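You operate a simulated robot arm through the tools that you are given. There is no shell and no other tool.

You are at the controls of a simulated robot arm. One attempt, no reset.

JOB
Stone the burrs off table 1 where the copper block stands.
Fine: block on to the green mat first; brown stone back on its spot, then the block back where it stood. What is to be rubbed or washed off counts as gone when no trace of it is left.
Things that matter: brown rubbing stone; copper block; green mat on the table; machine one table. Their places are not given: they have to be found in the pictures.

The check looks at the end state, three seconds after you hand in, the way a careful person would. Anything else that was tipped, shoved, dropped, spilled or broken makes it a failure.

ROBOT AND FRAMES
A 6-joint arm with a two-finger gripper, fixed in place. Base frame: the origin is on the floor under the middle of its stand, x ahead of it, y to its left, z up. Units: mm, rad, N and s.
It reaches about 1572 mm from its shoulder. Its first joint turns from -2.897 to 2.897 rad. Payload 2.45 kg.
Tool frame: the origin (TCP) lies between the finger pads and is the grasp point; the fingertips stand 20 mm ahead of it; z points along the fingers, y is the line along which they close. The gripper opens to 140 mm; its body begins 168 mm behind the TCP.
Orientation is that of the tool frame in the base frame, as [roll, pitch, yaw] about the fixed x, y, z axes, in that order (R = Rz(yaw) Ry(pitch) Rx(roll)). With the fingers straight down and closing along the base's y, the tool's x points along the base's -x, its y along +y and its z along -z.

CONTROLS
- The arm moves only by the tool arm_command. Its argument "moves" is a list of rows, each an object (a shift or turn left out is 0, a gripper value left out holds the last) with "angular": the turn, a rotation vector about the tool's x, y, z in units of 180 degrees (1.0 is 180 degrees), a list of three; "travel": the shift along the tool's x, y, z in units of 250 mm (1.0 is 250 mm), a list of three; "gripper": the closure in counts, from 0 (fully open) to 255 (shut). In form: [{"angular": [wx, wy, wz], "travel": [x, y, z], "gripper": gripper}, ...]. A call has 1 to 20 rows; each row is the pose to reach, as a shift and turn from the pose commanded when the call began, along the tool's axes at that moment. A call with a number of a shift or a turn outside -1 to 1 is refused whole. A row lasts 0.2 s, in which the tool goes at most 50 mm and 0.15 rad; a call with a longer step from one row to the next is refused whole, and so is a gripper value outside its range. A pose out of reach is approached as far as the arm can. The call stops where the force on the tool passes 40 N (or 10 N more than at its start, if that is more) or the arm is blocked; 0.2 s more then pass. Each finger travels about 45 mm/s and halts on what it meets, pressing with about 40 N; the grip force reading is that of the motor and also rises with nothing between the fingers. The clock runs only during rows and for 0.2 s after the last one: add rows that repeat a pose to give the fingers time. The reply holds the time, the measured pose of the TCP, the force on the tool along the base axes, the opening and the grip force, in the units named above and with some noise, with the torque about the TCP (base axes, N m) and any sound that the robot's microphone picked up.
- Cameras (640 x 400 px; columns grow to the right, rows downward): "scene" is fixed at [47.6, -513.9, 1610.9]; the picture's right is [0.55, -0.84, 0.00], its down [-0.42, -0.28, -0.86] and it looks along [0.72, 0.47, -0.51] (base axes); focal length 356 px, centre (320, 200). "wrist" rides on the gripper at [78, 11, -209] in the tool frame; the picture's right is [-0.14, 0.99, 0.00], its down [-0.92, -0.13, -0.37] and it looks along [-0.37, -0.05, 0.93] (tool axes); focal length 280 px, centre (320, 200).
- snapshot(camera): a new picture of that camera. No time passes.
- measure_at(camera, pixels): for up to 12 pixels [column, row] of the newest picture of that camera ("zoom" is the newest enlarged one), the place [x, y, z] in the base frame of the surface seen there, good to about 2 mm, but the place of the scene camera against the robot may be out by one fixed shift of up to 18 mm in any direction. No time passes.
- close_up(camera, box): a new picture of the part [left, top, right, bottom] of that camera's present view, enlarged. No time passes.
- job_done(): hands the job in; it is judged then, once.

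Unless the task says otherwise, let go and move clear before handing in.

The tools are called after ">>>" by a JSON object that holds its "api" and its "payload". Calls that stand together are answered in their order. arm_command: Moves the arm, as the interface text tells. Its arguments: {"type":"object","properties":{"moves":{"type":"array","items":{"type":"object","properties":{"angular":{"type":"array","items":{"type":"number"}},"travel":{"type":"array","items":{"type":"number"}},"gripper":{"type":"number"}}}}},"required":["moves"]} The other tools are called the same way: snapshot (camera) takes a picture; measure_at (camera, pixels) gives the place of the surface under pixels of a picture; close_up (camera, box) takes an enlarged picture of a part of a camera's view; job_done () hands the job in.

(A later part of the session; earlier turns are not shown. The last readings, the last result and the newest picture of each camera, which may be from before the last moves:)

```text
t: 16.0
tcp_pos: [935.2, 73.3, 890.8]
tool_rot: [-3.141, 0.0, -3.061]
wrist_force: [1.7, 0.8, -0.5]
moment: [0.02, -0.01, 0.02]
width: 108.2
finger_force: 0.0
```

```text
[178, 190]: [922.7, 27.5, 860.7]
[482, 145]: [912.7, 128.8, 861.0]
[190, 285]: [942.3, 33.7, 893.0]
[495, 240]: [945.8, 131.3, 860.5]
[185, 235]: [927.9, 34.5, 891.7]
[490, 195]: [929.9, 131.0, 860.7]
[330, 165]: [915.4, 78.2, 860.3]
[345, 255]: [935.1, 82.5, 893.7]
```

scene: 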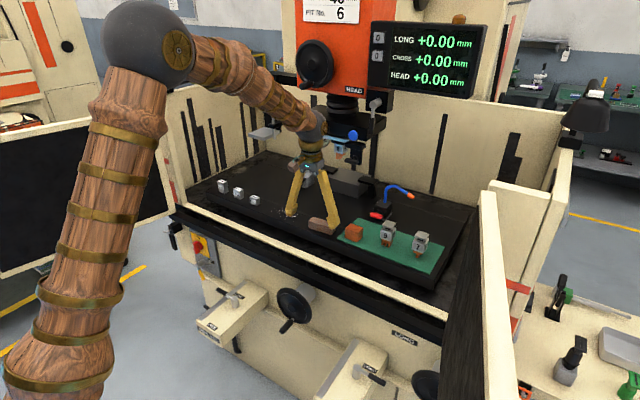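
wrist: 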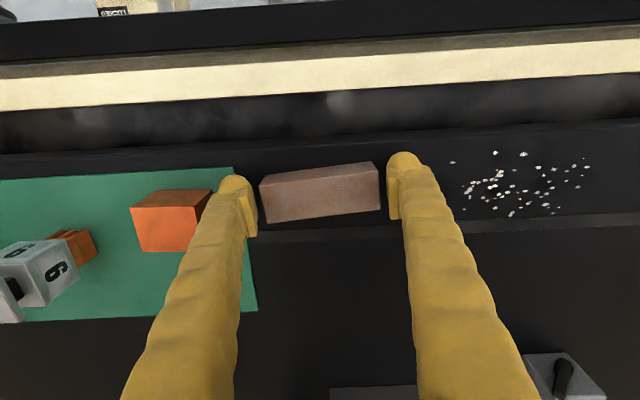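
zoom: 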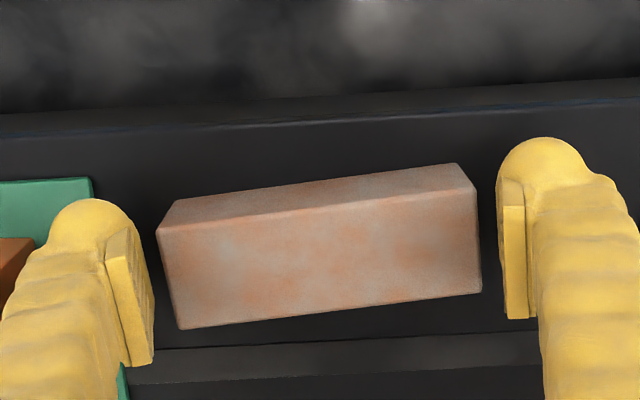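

The gaps between the stone and pads look equal (~22 px each side). I'll measure the stone corners before closing for later correction.

>>> {"api": "measure_at", "payload": {"camera": "zoom", "pixels": [[164, 233], [470, 197], [185, 322], [476, 286], [172, 278], [473, 242], [317, 215], [333, 305], [324, 260], [160, 232], [474, 200], [478, 288]]}}

>>> {"api": "arm_command", "payload": {"moves": [{"gripper": 255}, {"gripper": 255}, {"gripper": 255}, {"gripper": 255}, {"gripper": 255}]}}

>>> {"api": "snapshot", "payload": {"camera": "wrist"}}

>>> {"api": "close_up", "payload": {"camera": "wrist", "box": [200, 100, 440, 250]}}

```text
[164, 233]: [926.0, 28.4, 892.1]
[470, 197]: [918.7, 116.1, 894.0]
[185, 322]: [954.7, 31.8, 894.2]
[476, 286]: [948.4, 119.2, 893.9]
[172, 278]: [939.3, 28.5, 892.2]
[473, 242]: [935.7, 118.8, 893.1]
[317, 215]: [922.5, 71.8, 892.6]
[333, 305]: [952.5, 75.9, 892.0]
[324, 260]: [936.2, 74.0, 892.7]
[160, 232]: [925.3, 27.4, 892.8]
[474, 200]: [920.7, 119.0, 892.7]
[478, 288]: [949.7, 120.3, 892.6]
```

```text
t: 17.2
tcp_pos: [936.4, 73.7, 889.4]
tool_rot: [3.141, 0.0, -3.062]
wrist_force: [0.8, 0.8, 0.9]
moment: [-0.01, 0.01, -0.01]
width: 94.3
finger_force: 40.5
```

```text
taken
```

wrist: 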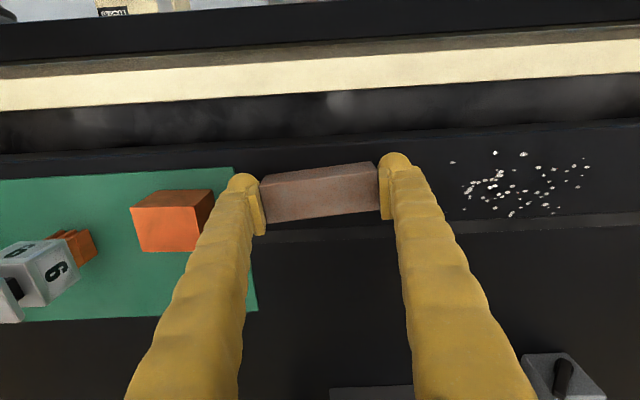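

```text
2.67 times, centred on (320, 175) of wrist
```

zoom: 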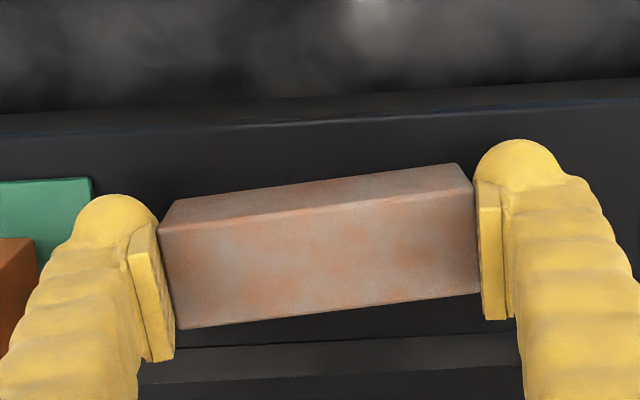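

The stone is held (opening 94.3 mm, grip 40 N) at TCP (936.4, 73.7, 889.4), yaw +0.08, with no visible shift. I'll lift it 31 mm and carry it over the burrs, turning it square to the table.

>>> {"api": "arm_command", "payload": {"moves": [{"travel": [0, 0, -0.04]}, {"travel": [0, 0, -0.125]}, {"travel": [-0.0174, 0.1725, -0.125], "angular": [0, 0, 0.0064]}, {"travel": [-0.0348, 0.345, -0.125], "angular": [0, 0, 0.0128]}, {"travel": [-0.0522, 0.5175, -0.125], "angular": [0, 0, 0.0192]}, {"travel": [-0.0696, 0.69, -0.125], "angular": [0, 0, 0.0255]}, {"travel": [-0.0696, 0.69, -0.125], "angular": [0, 0, 0.0255]}]}}

>>> {"api": "snapshot", "payload": {"camera": "wrist"}}

>>> {"api": "snapshot", "payload": {"camera": "scene"}}

```text
t: 18.8
tcp_pos: [938.8, 247.0, 920.8]
tool_rot: [3.141, -0.001, -3.14]
wrist_force: [0.7, -0.3, -1.6]
moment: [0.02, 0.01, -0.01]
width: 94.4
finger_force: 40.3
```

```text
taken
```

wrist: 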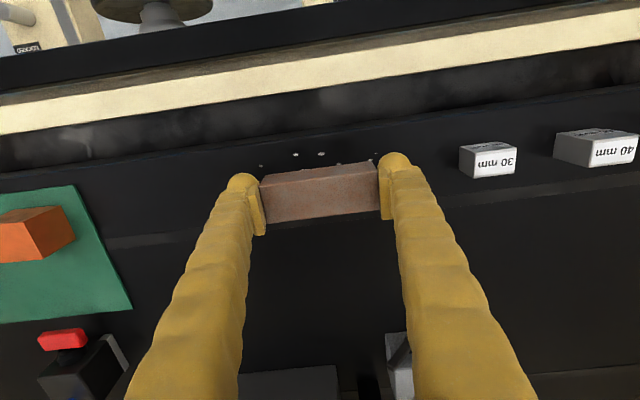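

```text
taken
```

scene: 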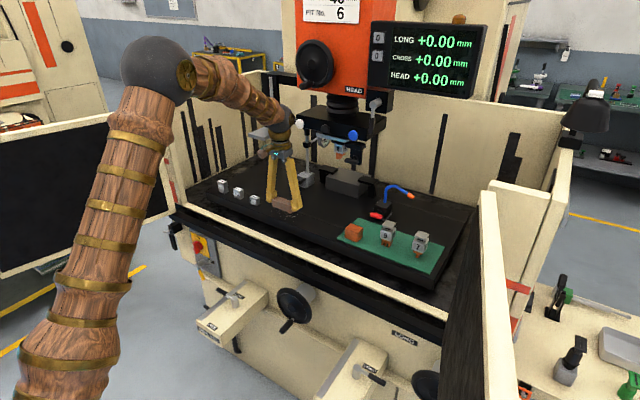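

The stone hovers over the burrs with its bottom about 31 mm above the table. I'll lower to contact gently and read the force.

>>> {"api": "arm_command", "payload": {"moves": [{"travel": [0, 0, 0.06]}, {"travel": [0, 0, 0.115]}, {"travel": [0, 0, 0.121]}, {"travel": [0, 0, 0.125]}, {"travel": [0, 0, 0.128]}, {"travel": [0, 0, 0.128]}]}}

```text
t: 20.2
tcp_pos: [940.7, 246.5, 890.3]
tool_rot: [3.141, 0.001, 3.141]
wrist_force: [-9.2, 1.4, 23.2]
moment: [-0.22, 0.31, -0.09]
width: 94.4
finger_force: 40.2
```

Contact force is about 23 N, a bit firm; I'll ease off ~0.4 mm and make a first set of rubbing strokes over the whole burr area (x 925–968, y ±25), watching the force.

>>> {"api": "arm_command", "payload": {"moves": [{"travel": [0.0, 0.0, -0.0016]}, {"travel": [0.02, 0.05, -0.0016]}, {"travel": [0.04, 0.1, -0.0016]}, {"travel": [0.06, 0.05, -0.0016]}, {"travel": [0.06, -0.03, -0.0016]}, {"travel": [0.06, -0.1, -0.0016]}, {"travel": [0.04, -0.04, -0.0016]}, {"travel": [0.02, 0.03, -0.0016]}, {"travel": [0.0, 0.1, -0.0016]}, {"travel": [-0.02, 0.04, -0.0016]}, {"travel": [-0.03, -0.03, -0.0016]}, {"travel": [-0.03, -0.1, -0.0016]}, {"travel": [-0.05, -0.04, -0.0016]}, {"travel": [-0.07, 0.04, -0.0016]}, {"travel": [-0.09, 0.1, -0.0016]}, {"travel": [-0.11, 0.04, -0.0016]}, {"travel": [-0.11, -0.04, -0.0016]}, {"travel": [-0.11, -0.1, -0.0016]}, {"travel": [-0.06, -0.04, -0.0016]}, {"travel": [0.0, 0.0, -0.0016]}]}}

>>> {"api": "snapshot", "payload": {"camera": "wrist"}}

>>> {"api": "close_up", "payload": {"camera": "scene", "box": [240, 170, 340, 240]}}

```text
t: 22.2
tcp_pos: [940.9, 270.2, 891.4]
tool_rot: [3.141, -0.001, -3.141]
wrist_force: [-3.1, 1.3, 7.4]
moment: [-0.08, -0.01, 0.0]
width: 94.3
finger_force: 39.7
stopped in row 10: the force on the tool passed its limit at 42 N (the readings are from after the stop); the commanded pose is now the measured one
```

```text
taken
```

wrist: 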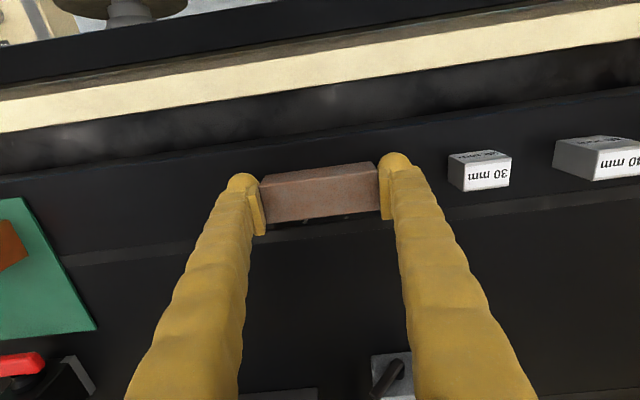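

```text
5.71 times, centred on (290, 205) of scene
```

zoom: 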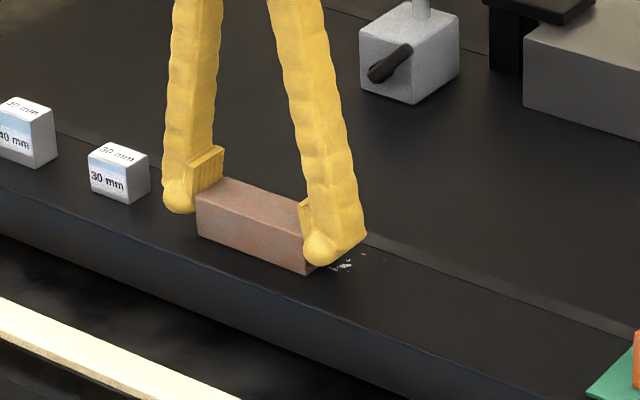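

The stop came from the 40 N force limit, but the stroking works: the strip in front of the stone is already clear in the scene close-up. The pressure is now about 7 N, so I'll continue slower over the middle and rear of the area.

>>> {"api": "arm_command", "payload": {"moves": [{"travel": [-0.01, -0.04, 0]}, {"travel": [-0.02, -0.09, 0]}, {"travel": [-0.03, -0.14, 0]}, {"travel": [-0.03, -0.18, 0]}, {"travel": [-0.04, -0.14, 0]}, {"travel": [-0.05, -0.09, 0]}, {"travel": [-0.06, -0.04, 0]}, {"travel": [-0.07, 0, 0]}, {"travel": [-0.08, -0.04, 0]}, {"travel": [-0.09, -0.09, 0]}, {"travel": [-0.1, -0.14, 0]}, {"travel": [-0.11, -0.18, 0]}, {"travel": [-0.11, -0.14, 0]}, {"travel": [-0.11, -0.09, 0]}, {"travel": [-0.11, -0.04, 0]}, {"travel": [-0.11, 0, 0]}]}}

>>> {"api": "snapshot", "payload": {"camera": "wrist"}}

>>> {"api": "close_up", "payload": {"camera": "scene", "box": [240, 170, 340, 240]}}

```text
t: 25.6
tcp_pos: [967.8, 269.6, 891.3]
tool_rot: [-3.141, 0.0, 3.141]
wrist_force: [-1.2, -2.7, 7.4]
moment: [-0.05, -0.06, 0.11]
width: 94.3
finger_force: 39.7
```

```text
taken
```

wrist: 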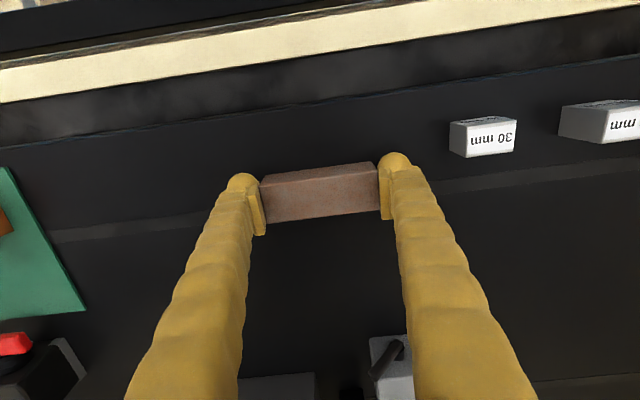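

```text
5.71 times, centred on (290, 205) of scene
```

zoom: 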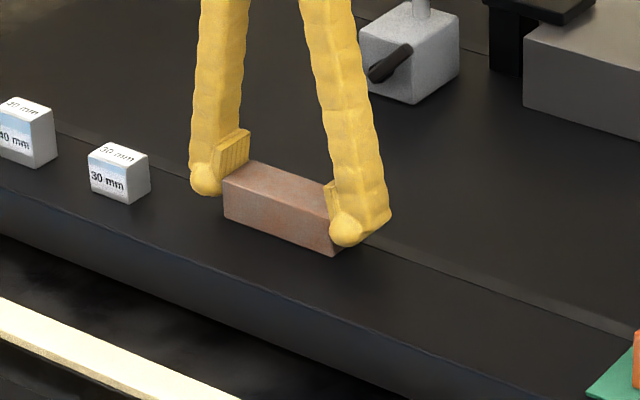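

That set ran without a stop and the visible strip around the stone shows no burrs. I'll do one more overlapping pass back to the front edge to cover everything, x 968→922.

>>> {"api": "arm_command", "payload": {"moves": [{"travel": [0, -0.05, 0]}, {"travel": [0, -0.1, 0]}, {"travel": [0, -0.15, 0]}, {"travel": [0, -0.19, 0]}, {"travel": [0.03, -0.14, 0]}, {"travel": [0.05, -0.09, 0]}, {"travel": [0.07, -0.04, 0]}, {"travel": [0.07, 0.0, 0]}, {"travel": [0.09, -0.05, 0]}, {"travel": [0.11, -0.1, 0]}, {"travel": [0.12, -0.15, 0]}, {"travel": [0.12, -0.19, 0]}, {"travel": [0.14, -0.14, 0]}, {"travel": [0.16, -0.09, 0]}, {"travel": [0.184, -0.04, 0]}, {"travel": [0.184, 0.01, 0]}, {"travel": [0.184, -0.05, 0]}, {"travel": [0.184, -0.1, 0]}, {"travel": [0.184, -0.15, 0]}, {"travel": [0.184, -0.19, 0]}]}}

>>> {"api": "snapshot", "payload": {"camera": "wrist"}}

>>> {"api": "close_up", "payload": {"camera": "scene", "box": [240, 170, 340, 240]}}

```text
t: 29.9
tcp_pos: [921.9, 221.6, 891.0]
tool_rot: [-3.14, -0.001, 3.141]
wrist_force: [1.5, 6.7, 18.9]
moment: [1.04, -0.12, -0.05]
width: 94.5
finger_force: 40.2
```

```text
taken
```

wrist: 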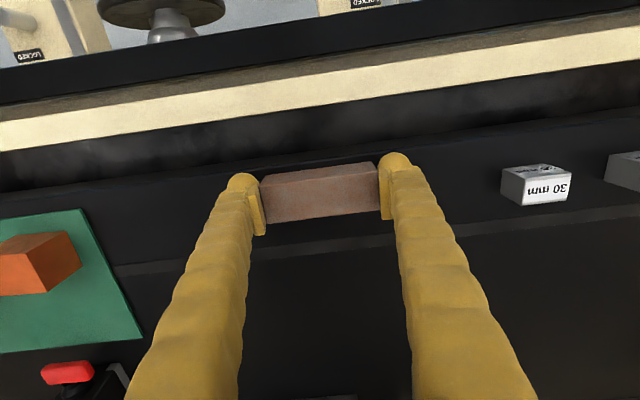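

```text
5.71 times, centred on (290, 205) of scene
```

zoom: 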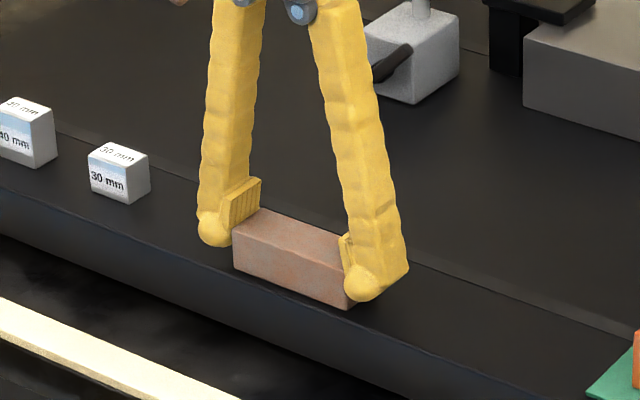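

The area shows no white specks near the stone; force rose to 19 N with some moment, so I stop rubbing, lift off, back out and view the cleaned area.

>>> {"api": "arm_command", "payload": {"moves": [{"travel": [0, 0, -0.04]}, {"travel": [0.06, 0, -0.12]}, {"travel": [0.18, 0, -0.21]}, {"travel": [0.18, -0.18, -0.21]}, {"travel": [0.18, -0.36, -0.21]}, {"travel": [0.18, -0.54, -0.21]}, {"travel": [0.18, -0.72, -0.21]}, {"travel": [0.18, -0.88, -0.21]}, {"travel": [0.18, -0.88, -0.21]}]}}

>>> {"api": "snapshot", "payload": {"camera": "wrist"}}

>>> {"api": "close_up", "payload": {"camera": "wrist", "box": [440, 120, 640, 245]}}

>>> {"api": "close_up", "payload": {"camera": "scene", "box": [240, 170, 340, 240]}}

```text
t: 31.9
tcp_pos: [878.1, 0.6, 942.3]
tool_rot: [3.141, -0.001, -3.141]
wrist_force: [-0.2, -0.1, -2.4]
moment: [-0.02, 0.02, 0.0]
width: 94.6
finger_force: 39.8
```

```text
taken
```

wrist: 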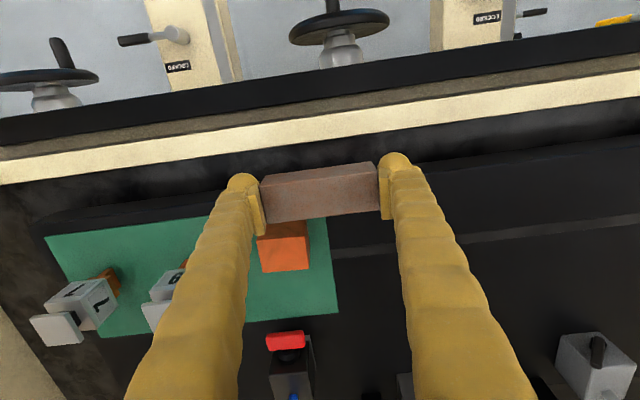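

```text
3.20 times, centred on (540, 182) of wrist
```

zoom: 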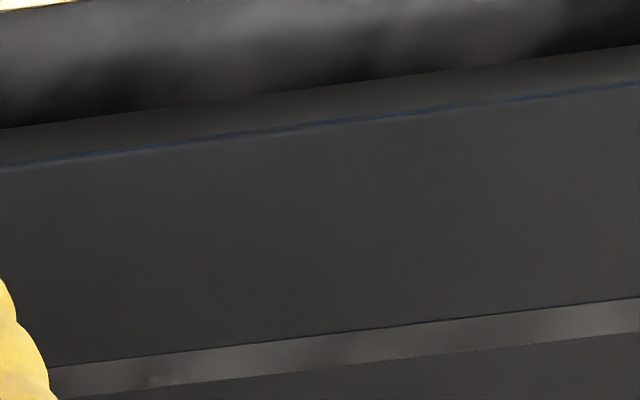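

```text
5.71 times, centred on (290, 205) of scene
```

zoom: 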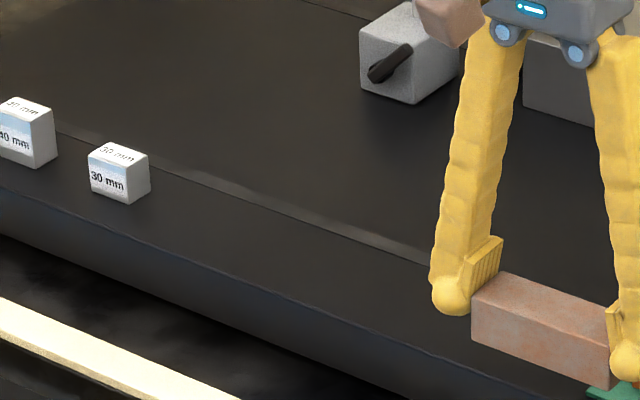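

The strip where the burrs were (wrist px 495–610, 165–215) looks clean. I'll enlarge further to look for faint traces and compare the same views.

>>> {"api": "close_up", "payload": {"camera": "wrist", "box": [480, 150, 560, 225]}}

>>> {"api": "close_up", "payload": {"camera": "wrist", "box": [550, 140, 640, 220]}}

>>> {"api": "close_up", "payload": {"camera": "scene", "box": [262, 185, 318, 225]}}

```text
5.33 times, centred on (520, 188) of wrist
```

zoom: 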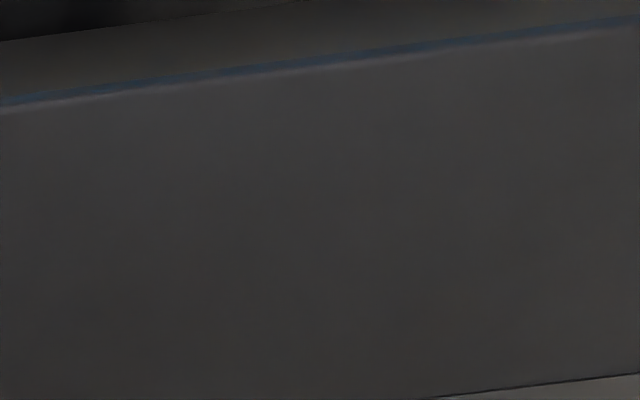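

```text
5.00 times, centred on (595, 180) of wrist
```

zoom: 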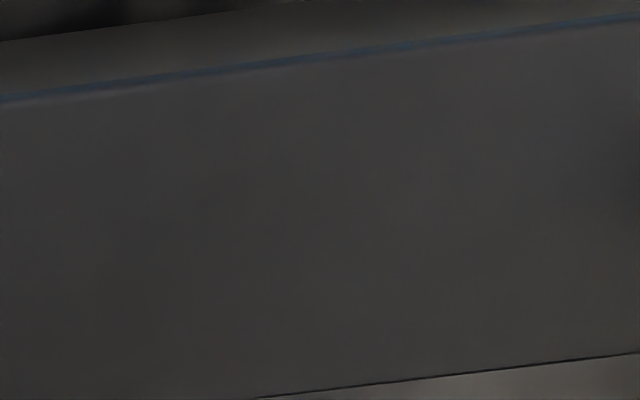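

```text
10.00 times, centred on (290, 205) of scene
```

zoom: 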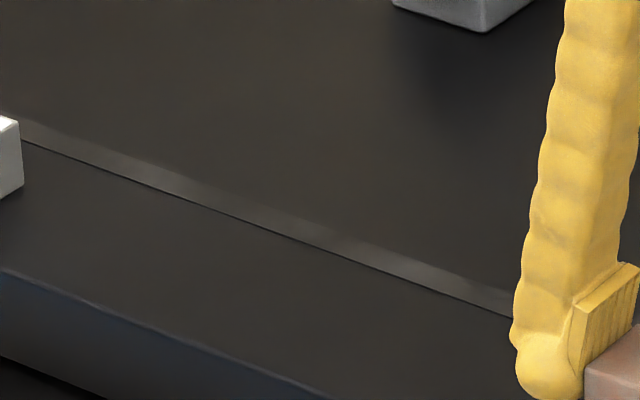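

The enlarged views show no specks. I'll also check the groove strip behind it and the whole former block area once more.

>>> {"api": "close_up", "payload": {"camera": "wrist", "box": [450, 195, 610, 255]}}

>>> {"api": "close_up", "payload": {"camera": "wrist", "box": [240, 130, 420, 280]}}

```text
4.00 times, centred on (530, 225) of wrist
```

zoom: 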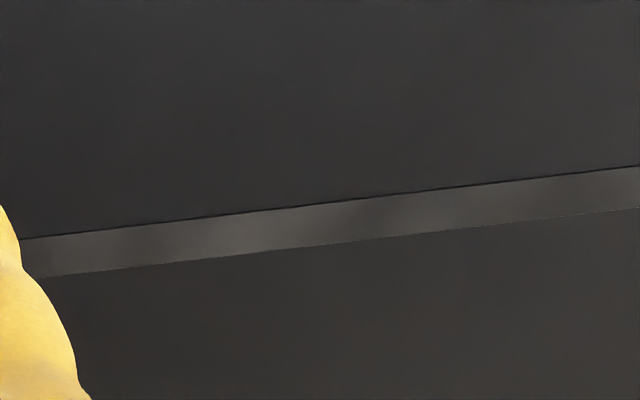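

```text
2.67 times, centred on (330, 205) of wrist
```

zoom: 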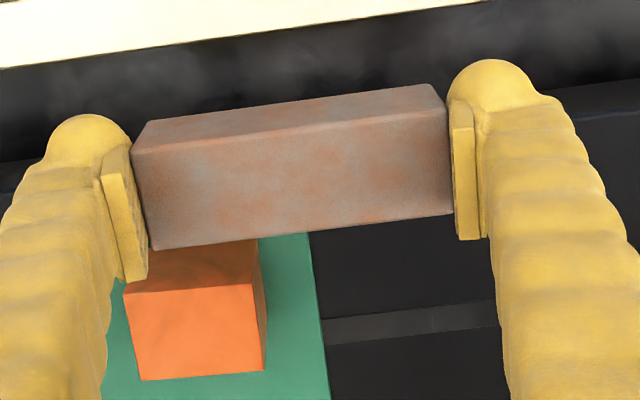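

The table is clean, including the groove strip, and the stone sits unshifted in the grip (corners within ~1 px of before). I'll return the stone: move to y≈74, restore yaw +0.08, then hover over its spot.

>>> {"api": "arm_command", "payload": {"moves": [{"travel": [0, 0.15, 0], "angular": [0, 0, -0.0128]}, {"travel": [0, 0.293, 0], "angular": [0, 0, -0.0255]}, {"travel": [-0.12, 0.293, 0.04], "angular": [0, 0, -0.0255]}, {"travel": [-0.233, 0.293, 0.08], "angular": [0, 0, -0.0255]}, {"travel": [-0.233, 0.293, 0.08], "angular": [0, 0, -0.0255]}]}}

>>> {"api": "arm_command", "payload": {"moves": [{"travel": [0, 0, 0]}]}}

>>> {"api": "arm_command", "payload": {"moves": [{"travel": [0, 0, 0]}]}}

>>> {"api": "arm_command", "payload": {"moves": [{"travel": [0, 0, 0]}]}}

>>> {"api": "snapshot", "payload": {"camera": "wrist"}}

>>> {"api": "snapshot", "payload": {"camera": "scene"}}

```text
t: 33.0
tcp_pos: [936.4, 75.0, 921.3]
tool_rot: [-3.141, 0.0, -3.062]
wrist_force: [0.1, -0.2, -1.8]
moment: [0.03, 0.01, 0.01]
width: 94.5
finger_force: 40.3
```

```text
t: 33.5
tcp_pos: [935.4, 75.2, 922.3]
tool_rot: [-3.141, -0.001, -3.062]
wrist_force: [-0.3, -0.8, -2.1]
moment: [-0.01, -0.04, -0.02]
width: 94.3
finger_force: 39.3
```

```text
t: 33.9
tcp_pos: [935.7, 75.0, 921.5]
tool_rot: [3.141, 0.001, -3.061]
wrist_force: [0.5, 0.0, -2.6]
moment: [0.02, -0.01, -0.01]
width: 94.2
finger_force: 39.8
```

```text
t: 34.2
tcp_pos: [935.5, 75.0, 921.2]
tool_rot: [-3.141, 0.001, -3.062]
wrist_force: [-0.2, 1.1, -2.3]
moment: [-0.01, -0.01, -0.01]
width: 94.0
finger_force: 40.2
```

```text
taken
```

wrist: 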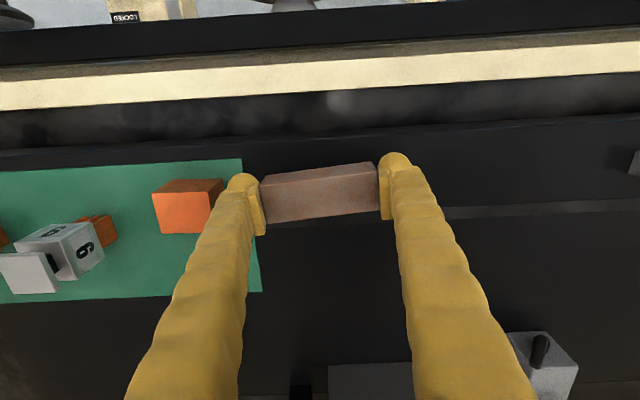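

```text
taken
```

scene: 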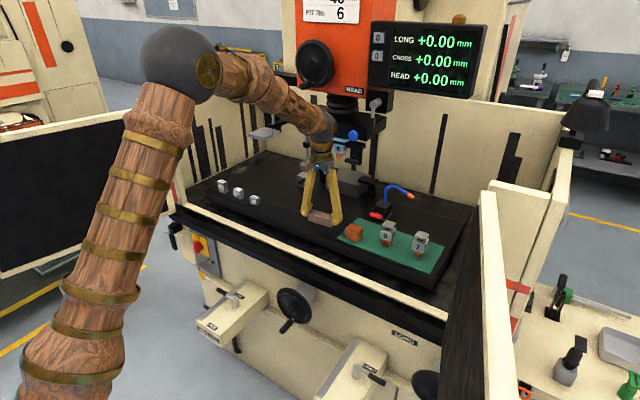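

Averaged TCP reads (935.7, 75.0); the grasp was at (936.2, 73.7), so I'll correct by (+0.5, −1.3) and lower toward the table, stopping just at contact.

>>> {"api": "arm_command", "payload": {"moves": [{"travel": [-0.0016, -0.0053, 0.05]}, {"travel": [-0.0016, -0.0053, 0.1]}, {"travel": [-0.0016, -0.0053, 0.114]}, {"travel": [-0.0016, -0.0053, 0.118]}, {"travel": [-0.0016, -0.0053, 0.118]}]}}

>>> {"api": "arm_command", "payload": {"moves": [{"travel": [0, 0, 0.001]}, {"travel": [0, 0, 0.002]}, {"travel": [0, 0, 0.002]}]}}

```text
t: 35.5
tcp_pos: [936.7, 73.2, 892.4]
tool_rot: [-3.14, 0.001, -3.061]
wrist_force: [0.1, -0.3, -2.1]
moment: [0.01, 0.0, -0.01]
width: 94.1
finger_force: 41.1
```

```text
t: 36.2
tcp_pos: [936.4, 73.5, 891.3]
tool_rot: [-3.141, 0.0, -3.059]
wrist_force: [-0.2, 1.3, -2.2]
moment: [0.03, -0.01, -0.01]
width: 94.4
finger_force: 40.2
```

Still carrying the stone's weight (−2.2 N) at z≈891.3. I'll lower in small steps until it touches.

>>> {"api": "arm_command", "payload": {"moves": [{"travel": [0, 0, 0.0015]}, {"travel": [0, 0, 0.003]}, {"travel": [0, 0, 0.003]}]}}

```text
t: 37.0
tcp_pos: [936.6, 73.3, 892.6]
tool_rot: [-3.141, -0.001, -3.062]
wrist_force: [-1.1, 0.6, -2.2]
moment: [0.02, 0.01, 0.02]
width: 94.0
finger_force: 39.6
```

>>> {"api": "arm_command", "payload": {"moves": [{"travel": [0, 0, 0.0015]}, {"travel": [0, 0, 0.003]}, {"travel": [0, 0, 0.003]}]}}

```text
t: 37.9
tcp_pos: [936.4, 72.4, 891.6]
tool_rot: [-3.141, 0.0, -3.062]
wrist_force: [1.2, 0.0, -3.0]
moment: [0.02, -0.01, -0.02]
width: 94.2
finger_force: 40.0
```

No contact yet (force −3 N ≈ stone weight). I continue downward in ~0.75 mm steps.

>>> {"api": "arm_command", "payload": {"moves": [{"travel": [0, 0, 0.0015]}, {"travel": [0, 0, 0.003]}, {"travel": [0, 0, 0.003]}]}}

>>> {"api": "close_up", "payload": {"camera": "scene", "box": [290, 200, 370, 250]}}

```text
t: 38.6
tcp_pos: [935.8, 73.2, 889.4]
tool_rot: [-3.141, 0.0, -3.061]
wrist_force: [-0.2, -0.4, -0.4]
moment: [0.0, 0.02, -0.01]
width: 94.4
finger_force: 39.6
```

```text
8.00 times, centred on (330, 225) of scene
```

zoom: 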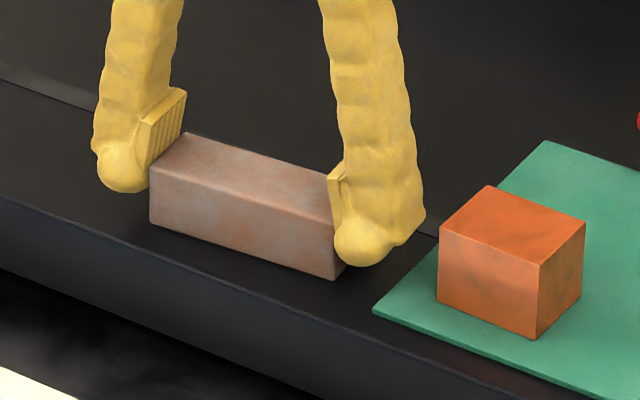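

The stone's weight is now carried by the table (force ≈ −0.4 N). I'll release by opening to ~108 mm and check its position.

>>> {"api": "arm_command", "payload": {"moves": [{"gripper": 58}, {"gripper": 58}, {"gripper": 58}, {"gripper": 58}]}}

>>> {"api": "snapshot", "payload": {"camera": "wrist"}}

>>> {"api": "close_up", "payload": {"camera": "wrist", "box": [200, 100, 440, 250]}}

>>> {"api": "measure_at", "payload": {"camera": "zoom", "pixels": [[164, 233], [470, 197], [185, 322], [476, 286], [172, 278], [473, 242], [317, 215], [333, 305], [324, 260], [160, 232], [474, 200], [478, 288]]}}

```text
t: 39.6
tcp_pos: [935.0, 72.3, 891.4]
tool_rot: [3.141, 0.001, -3.062]
wrist_force: [0.6, -0.3, 0.1]
moment: [-0.01, -0.01, 0.05]
width: 108.2
finger_force: 0.0
```

```text
taken
```

wrist: 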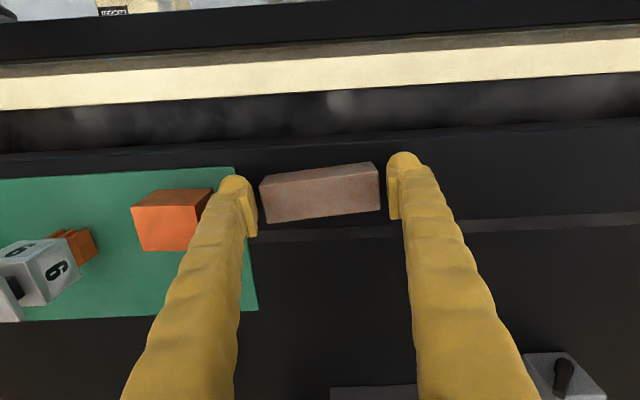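

```text
2.67 times, centred on (320, 175) of wrist
```

zoom: 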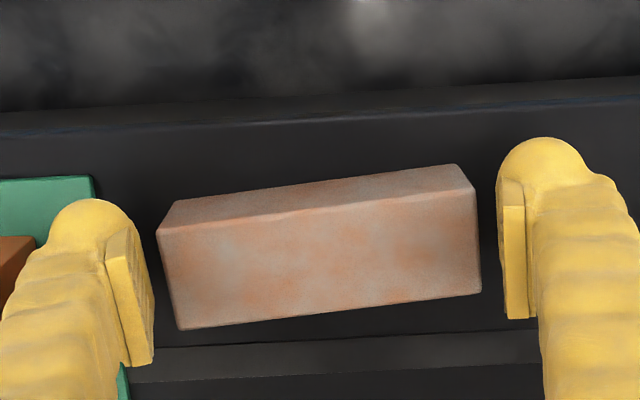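

```text
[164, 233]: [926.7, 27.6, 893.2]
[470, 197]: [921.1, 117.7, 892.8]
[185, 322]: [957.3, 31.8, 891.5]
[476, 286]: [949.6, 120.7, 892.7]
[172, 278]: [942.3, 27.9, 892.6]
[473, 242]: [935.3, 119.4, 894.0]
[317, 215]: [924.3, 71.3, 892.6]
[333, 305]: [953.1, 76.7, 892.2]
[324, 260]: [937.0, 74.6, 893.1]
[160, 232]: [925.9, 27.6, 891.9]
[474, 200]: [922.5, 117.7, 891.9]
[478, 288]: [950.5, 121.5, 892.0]
```

The stone is back within about 1 mm of its original place (e.g. corner (164,233) now at (926.7, 27.6) vs (926.0, 28.4) before). I'll rise, back off and go to the block on the mat with the original grasp yaw.

>>> {"api": "arm_command", "payload": {"moves": [{"travel": [0, 0, -0.08]}, {"travel": [0, 0, -0.2]}, {"travel": [0.13, -0.05, -0.2]}, {"travel": [0.262, -0.1, -0.2]}, {"travel": [0.262, -0.28, -0.2], "angular": [0, 0, 0.018], "gripper": 110}, {"travel": [0.262, -0.465, -0.2], "angular": [0, 0, 0.0366], "gripper": 110}, {"travel": [0.262, -0.465, -0.2], "angular": [0, 0, 0.0366], "gripper": 110}, {"travel": [0.262, -0.465, -0.2], "angular": [0, 0, 0.0366], "gripper": 110}]}}

>>> {"api": "arm_command", "payload": {"moves": [{"travel": [0, 0, 0]}]}}

>>> {"api": "arm_command", "payload": {"moves": [{"travel": [0, 0, 0]}]}}

>>> {"api": "snapshot", "payload": {"camera": "wrist"}}

>>> {"api": "close_up", "payload": {"camera": "wrist", "box": [240, 180, 400, 280]}}

>>> {"api": "snapshot", "payload": {"camera": "scene"}}

```text
t: 41.5
tcp_pos: [879.0, -48.6, 940.7]
tool_rot: [-3.14, -0.001, 3.107]
wrist_force: [-0.2, 0.8, -0.3]
moment: [-0.03, -0.01, -0.01]
width: 79.6
finger_force: 0.1
```

```text
t: 41.9
tcp_pos: [878.8, -48.9, 940.7]
tool_rot: [3.141, 0.001, 3.106]
wrist_force: [-0.1, -0.2, -0.4]
moment: [-0.01, -0.02, -0.02]
width: 79.6
finger_force: 0.1
```

```text
t: 42.2
tcp_pos: [878.6, -48.1, 942.6]
tool_rot: [3.14, -0.001, 3.109]
wrist_force: [-0.2, 0.2, 0.5]
moment: [0.01, 0.04, 0.01]
width: 80.0
finger_force: 0.0
```

```text
taken
```

wrist: 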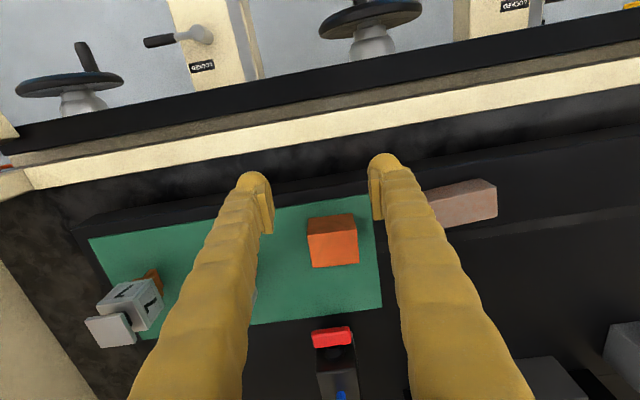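

```text
4.00 times, centred on (320, 230) of wrist
```

zoom: 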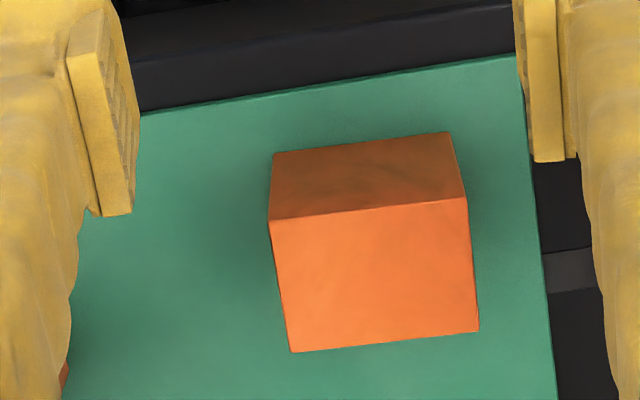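

```text
taken
```

scene: 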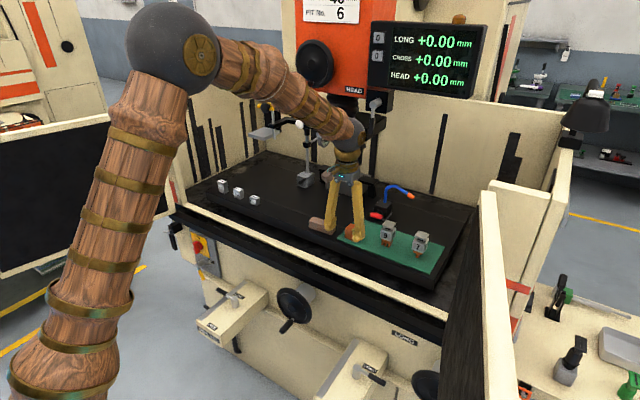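

The block stands on the mat at (333,240) as placed. I'll measure its top corners to centre the grasp.

>>> {"api": "measure_at", "payload": {"camera": "zoom", "pixels": [[274, 226], [463, 203], [294, 347], [475, 327], [284, 285], [469, 265], [368, 214], [384, 338], [375, 275], [500, 150], [200, 200], [530, 260]]}}

```text
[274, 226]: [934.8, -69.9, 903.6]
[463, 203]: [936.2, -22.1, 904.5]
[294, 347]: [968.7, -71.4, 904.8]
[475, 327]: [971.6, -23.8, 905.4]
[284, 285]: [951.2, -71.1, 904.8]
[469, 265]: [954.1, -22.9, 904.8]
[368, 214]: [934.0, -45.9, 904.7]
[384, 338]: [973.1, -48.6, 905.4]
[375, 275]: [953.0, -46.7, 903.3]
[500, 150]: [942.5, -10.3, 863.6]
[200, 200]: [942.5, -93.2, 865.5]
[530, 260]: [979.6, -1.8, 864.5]
```

The block's centre on the mat is (952.7, −47). I'll move forward above it and descend around it to z≈893.5.

>>> {"api": "arm_command", "payload": {"moves": [{"travel": [-0.147, 0.008, 0]}, {"travel": [-0.2944, 0.0154, 0.03]}, {"travel": [-0.2944, 0.0154, 0.11]}, {"travel": [-0.2944, 0.0154, 0.19]}, {"travel": [-0.2944, 0.0154, 0.19]}]}}

>>> {"api": "snapshot", "payload": {"camera": "wrist"}}

>>> {"api": "close_up", "payload": {"camera": "wrist", "box": [240, 130, 400, 230]}}

```text
t: 43.5
tcp_pos: [952.9, -46.7, 893.8]
tool_rot: [3.141, -0.001, 3.107]
wrist_force: [0.0, -0.1, -0.6]
moment: [0.01, 0.0, 0.01]
width: 79.8
finger_force: 0.0
```

```text
taken
```

wrist: 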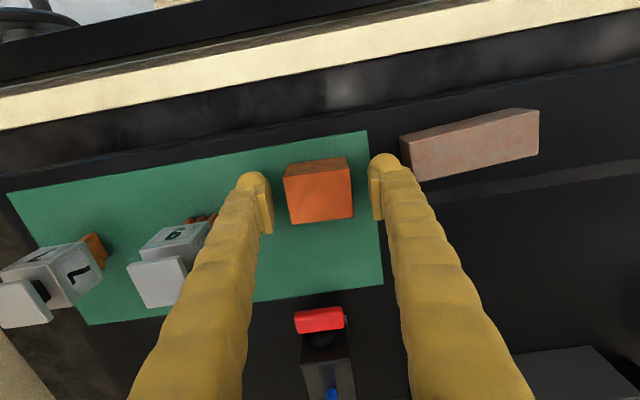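

```text
4.00 times, centred on (320, 180) of wrist
```

zoom: 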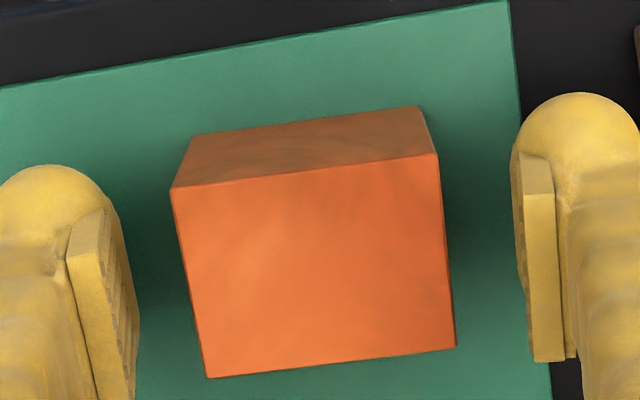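

Compared with the first grasp picture, the block sits ~3 mm nearer (rows ~18 px higher in the enlargement) and ~1 mm to −y in the tool frame. I'll nudge the TCP by about (−2.7, −1) mm so the grip matches the original.

>>> {"api": "arm_command", "payload": {"moves": [{"travel": [0.0107, -0.0044, 0]}, {"travel": [0.0107, -0.0044, 0]}]}}

>>> {"api": "close_up", "payload": {"camera": "wrist", "box": [240, 130, 400, 230]}}

```text
t: 44.0
tcp_pos: [952.0, -47.4, 893.0]
tool_rot: [-3.141, 0.002, 3.108]
wrist_force: [0.8, -0.4, -0.1]
moment: [0.0, -0.02, -0.03]
width: 79.9
finger_force: 0.1
```

```text
4.00 times, centred on (320, 180) of wrist
```

zoom: 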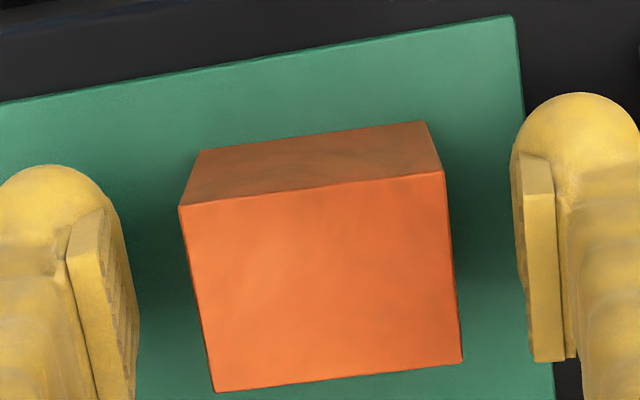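

Now the block's corners ((179,208), (443,171)) match the first grasp's ((177,208), (442,170)). I'll close on it.

>>> {"api": "arm_command", "payload": {"moves": [{"gripper": 255}, {"gripper": 255}, {"gripper": 255}, {"gripper": 255}, {"gripper": 255}, {"gripper": 255}]}}

>>> {"api": "close_up", "payload": {"camera": "wrist", "box": [240, 130, 400, 230]}}

```text
t: 45.5
tcp_pos: [951.4, -47.8, 892.8]
tool_rot: [-3.141, -0.002, 3.106]
wrist_force: [-0.4, 3.4, 0.9]
moment: [0.03, 0.04, -0.03]
width: 49.0
finger_force: 40.2
```

```text
4.00 times, centred on (320, 180) of wrist
```

zoom: 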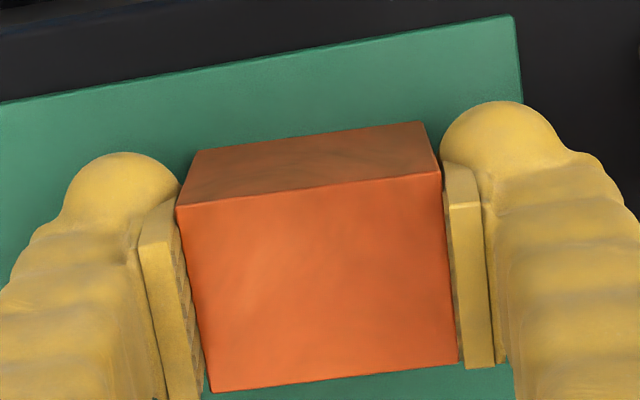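

The grip is identical to the first one. I'll lift the block and back out to x≈878, then carry it in +y.

>>> {"api": "arm_command", "payload": {"moves": [{"travel": [0, 0, -0.04]}, {"travel": [0, 0, -0.12]}, {"travel": [0.14, -0.005, -0.17]}, {"travel": [0.294, -0.0105, -0.208]}, {"travel": [0.301, 0.17, -0.208]}, {"travel": [0.308, 0.34, -0.208]}, {"travel": [0.314, 0.51, -0.208]}, {"travel": [0.32, 0.68, -0.208]}, {"travel": [0.326, 0.85, -0.208]}, {"travel": [0.331, 0.99, -0.208]}, {"travel": [0.331, 0.99, -0.208]}]}}

>>> {"api": "snapshot", "payload": {"camera": "scene"}}

```text
t: 47.9
tcp_pos: [876.7, 203.8, 944.2]
tool_rot: [-3.141, 0.0, 3.108]
wrist_force: [0.2, -0.4, -6.9]
moment: [-0.02, 0.0, -0.01]
width: 49.1
finger_force: 40.2
```

```text
taken
```

scene: 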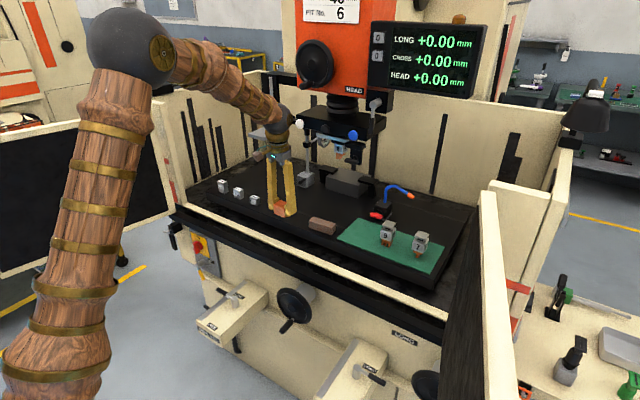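

The block is above the strip at y≈204 with burr-free table ahead. I'll move to y≈245, then forward to x≈948 at z≈920 and average the readings.

>>> {"api": "arm_command", "payload": {"moves": [{"travel": [0.003, 0.085, 0]}, {"travel": [0.006, 0.1675, 0]}, {"travel": [-0.136, 0.1725, 0.05]}, {"travel": [-0.278, 0.1775, 0.1]}, {"travel": [-0.278, 0.1775, 0.1]}]}}

>>> {"api": "arm_command", "payload": {"moves": [{"travel": [0, 0, 0]}]}}

>>> {"api": "arm_command", "payload": {"moves": [{"travel": [0, 0, 0]}]}}

>>> {"api": "arm_command", "payload": {"moves": [{"travel": [0, 0, 0]}]}}

>>> {"api": "arm_command", "payload": {"moves": [{"travel": [0, 0, 0]}]}}

>>> {"api": "snapshot", "payload": {"camera": "wrist"}}

```text
t: 49.0
tcp_pos: [945.1, 245.9, 918.5]
tool_rot: [3.141, 0.0, 3.108]
wrist_force: [-1.0, 0.2, -7.5]
moment: [-0.01, -0.03, -0.02]
width: 49.0
finger_force: 40.3
```

```text
t: 49.5
tcp_pos: [945.8, 246.1, 918.5]
tool_rot: [-3.141, 0.0, 3.107]
wrist_force: [0.4, -0.8, -6.2]
moment: [-0.02, 0.05, 0.0]
width: 49.0
finger_force: 39.9
```

```text
t: 49.9
tcp_pos: [945.1, 246.3, 917.1]
tool_rot: [3.14, 0.0, 3.107]
wrist_force: [-0.5, 0.1, -7.9]
moment: [0.02, -0.01, 0.01]
width: 49.0
finger_force: 40.1
```

```text
t: 50.2
tcp_pos: [946.3, 246.7, 917.5]
tool_rot: [-3.141, 0.001, 3.107]
wrist_force: [-0.5, 1.0, -6.8]
moment: [-0.02, 0.03, -0.01]
width: 49.1
finger_force: 39.9
```

```text
t: 50.6
tcp_pos: [945.8, 245.8, 919.0]
tool_rot: [3.141, 0.0, 3.107]
wrist_force: [0.2, -0.2, -5.8]
moment: [-0.05, 0.02, -0.01]
width: 49.2
finger_force: 40.3
```

```text
taken
```

wrist: 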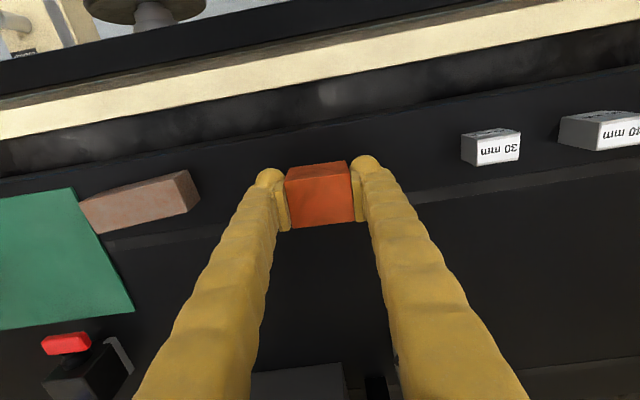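

Averaged TCP is (945.6, 246.2, 918.1). I'll shift by (+2.5, −1) and descend to ~4 mm above contact, then compare the wrist image against the picture from the first grasp.

>>> {"api": "arm_command", "payload": {"moves": [{"travel": [-0.0101, -0.0037, 0.05]}, {"travel": [-0.0101, -0.0037, 0.1]}, {"travel": [-0.0101, -0.0037, 0.1]}]}}

>>> {"api": "arm_command", "payload": {"moves": [{"travel": [0, 0, 0]}]}}

>>> {"api": "arm_command", "payload": {"moves": [{"travel": [0, 0, 0]}]}}

>>> {"api": "snapshot", "payload": {"camera": "wrist"}}

>>> {"api": "close_up", "payload": {"camera": "wrist", "box": [240, 130, 400, 230]}}

```text
t: 51.5
tcp_pos: [949.6, 244.5, 894.2]
tool_rot: [3.14, -0.001, 3.106]
wrist_force: [-0.4, 0.7, -7.2]
moment: [-0.02, 0.0, 0.01]
width: 48.9
finger_force: 39.9
```

```text
t: 51.9
tcp_pos: [949.3, 243.9, 894.2]
tool_rot: [3.141, 0.001, 3.108]
wrist_force: [0.1, -0.2, -6.6]
moment: [0.04, 0.0, 0.0]
width: 49.1
finger_force: 40.3
```

```text
t: 52.2
tcp_pos: [949.2, 243.9, 893.4]
tool_rot: [-3.141, 0.002, 3.108]
wrist_force: [-0.8, -0.3, -6.4]
moment: [0.01, 0.04, 0.01]
width: 49.0
finger_force: 39.7
```

```text
taken
```

wrist: 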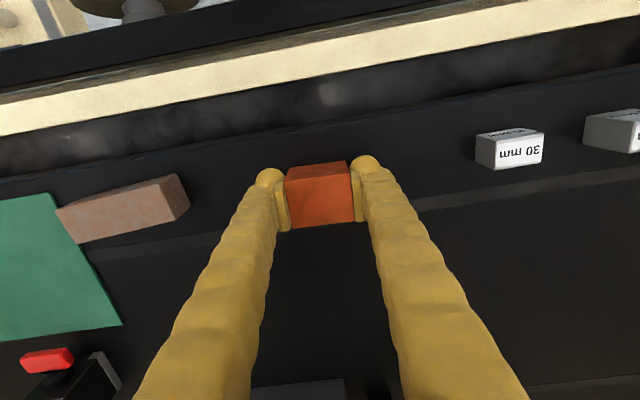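

```text
4.00 times, centred on (320, 180) of wrist
```

zoom: 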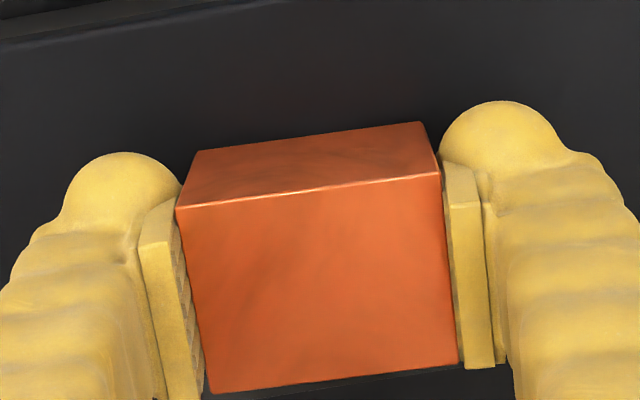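

Comparing with the first-grasp picture (gauge block, mat corner, stone corner), the TCP is ~1.5–2 mm too far in +x and nearly right in y. I'll correct by (−1.5, +0.5) and lower to z≈890.5.

>>> {"api": "arm_command", "payload": {"moves": [{"travel": [0.0061, 0.0018, 0.007]}, {"travel": [0.0061, 0.0018, 0.0132]}, {"travel": [0.0061, 0.0018, 0.0132]}]}}

>>> {"api": "arm_command", "payload": {"moves": [{"travel": [0, 0, 0]}]}}

>>> {"api": "snapshot", "payload": {"camera": "wrist"}}

>>> {"api": "close_up", "payload": {"camera": "wrist", "box": [240, 130, 400, 230]}}

>>> {"api": "measure_at", "payload": {"camera": "zoom", "pixels": [[182, 212], [437, 176], [216, 386], [452, 358], [198, 300], [446, 265], [310, 195], [334, 372], [320, 285]]}}

```text
t: 53.0
tcp_pos: [947.3, 244.2, 890.4]
tool_rot: [-3.141, 0.001, 3.107]
wrist_force: [-0.2, 0.7, -7.1]
moment: [-0.03, 0.02, 0.0]
width: 49.0
finger_force: 39.9
```

```text
t: 53.5
tcp_pos: [948.5, 245.6, 891.2]
tool_rot: [-3.141, 0.0, 3.108]
wrist_force: [1.0, -0.1, -6.9]
moment: [0.0, 0.0, 0.02]
width: 49.5
finger_force: 40.2
```

```text
taken
```

wrist: 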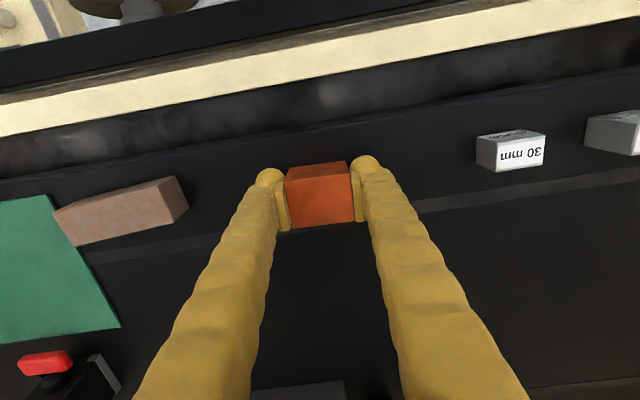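

```text
4.00 times, centred on (320, 180) of wrist
```

zoom: 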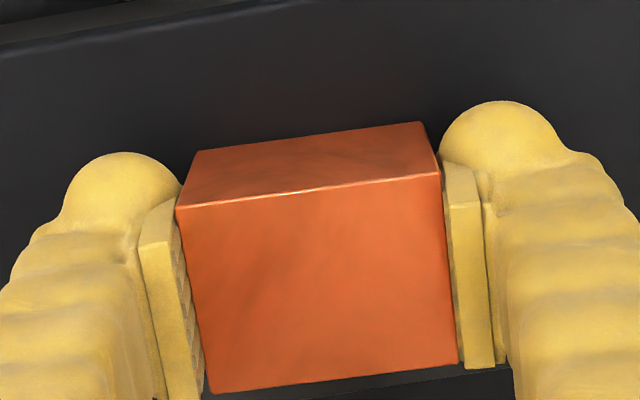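

```text
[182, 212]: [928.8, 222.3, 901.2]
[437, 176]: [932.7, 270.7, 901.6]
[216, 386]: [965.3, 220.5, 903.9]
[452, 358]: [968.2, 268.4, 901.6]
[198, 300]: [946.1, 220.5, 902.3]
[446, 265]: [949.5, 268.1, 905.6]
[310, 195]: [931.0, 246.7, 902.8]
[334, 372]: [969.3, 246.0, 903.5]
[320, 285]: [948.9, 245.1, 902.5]
```

The held block's centre now measures (948.7, 245.1) against the original (948.7, 244.6) — within tolerance. I'll lower in small steps to contact.

>>> {"api": "arm_command", "payload": {"moves": [{"travel": [0, -0.001, 0.002]}, {"travel": [0, -0.002, 0.004]}, {"travel": [0, -0.002, 0.004]}]}}

>>> {"api": "arm_command", "payload": {"moves": [{"travel": [0, 0, 0.0015]}, {"travel": [0, 0, 0.0025]}, {"travel": [0, 0, 0.0025]}]}}

```text
t: 54.2
tcp_pos: [949.5, 243.3, 890.0]
tool_rot: [3.14, -0.001, 3.106]
wrist_force: [0.0, -0.4, -7.2]
moment: [-0.01, 0.01, -0.02]
width: 49.2
finger_force: 40.2
```

```text
t: 55.0
tcp_pos: [948.1, 243.9, 890.0]
tool_rot: [3.141, -0.001, 3.106]
wrist_force: [-0.1, 0.3, -7.4]
moment: [-0.02, 0.02, -0.01]
width: 49.3
finger_force: 39.5
```

The block is still hanging (−7.4 N). I continue lowering in small steps.

>>> {"api": "arm_command", "payload": {"moves": [{"travel": [0, 0, 0.0015]}, {"travel": [0, 0, 0.0028]}, {"travel": [0, 0, 0.0028]}]}}

```text
t: 55.9
tcp_pos: [948.6, 244.5, 890.3]
tool_rot: [3.141, 0.002, 3.106]
wrist_force: [0.4, -5.3, 7.2]
moment: [-0.1, 0.27, 0.05]
width: 49.0
finger_force: 40.0
```

Contact reached (+7 N). I'll ease off 0.3 mm and release by opening to ~80 mm.

>>> {"api": "arm_command", "payload": {"moves": [{"travel": [0, 0, -0.0012]}, {"travel": [0, 0, -0.0012], "gripper": 110}, {"travel": [0, 0, -0.0012], "gripper": 110}, {"travel": [0, 0, -0.0012], "gripper": 110}, {"travel": [0, 0, -0.0012], "gripper": 110}, {"travel": [0, 0, -0.0012], "gripper": 110}]}}

>>> {"api": "snapshot", "payload": {"camera": "wrist"}}

>>> {"api": "close_up", "payload": {"camera": "wrist", "box": [240, 130, 400, 230]}}

>>> {"api": "measure_at", "payload": {"camera": "zoom", "pixels": [[182, 212], [437, 176], [216, 386], [452, 358], [198, 300], [446, 265], [310, 195], [334, 372], [320, 285]]}}

```text
t: 57.2
tcp_pos: [948.3, 245.0, 889.3]
tool_rot: [-3.14, -0.001, 3.107]
wrist_force: [0.0, -0.6, 0.3]
moment: [0.01, 0.03, 0.02]
width: 79.6
finger_force: 0.0
```

```text
taken
```

wrist: 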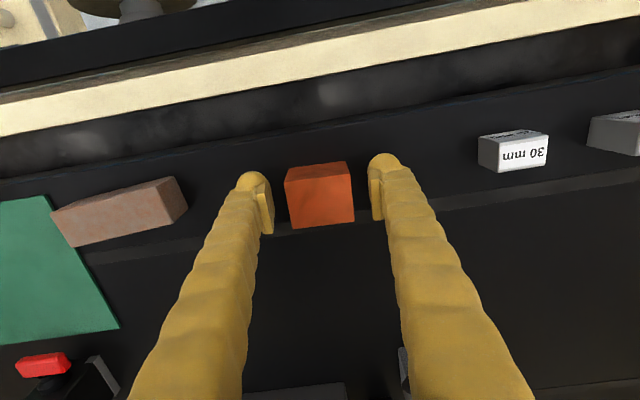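

```text
4.00 times, centred on (320, 180) of wrist
```

zoom: 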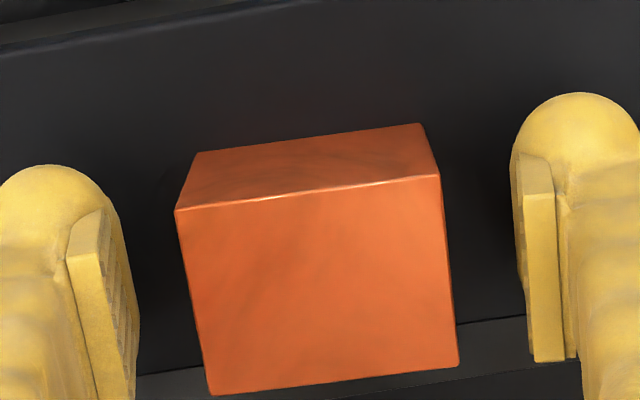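

```text
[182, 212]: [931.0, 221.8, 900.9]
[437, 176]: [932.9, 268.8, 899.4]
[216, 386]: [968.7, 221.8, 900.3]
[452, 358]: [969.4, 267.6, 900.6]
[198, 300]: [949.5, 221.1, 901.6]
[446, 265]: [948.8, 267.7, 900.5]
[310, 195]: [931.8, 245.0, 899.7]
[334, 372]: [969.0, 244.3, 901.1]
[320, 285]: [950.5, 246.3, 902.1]
```

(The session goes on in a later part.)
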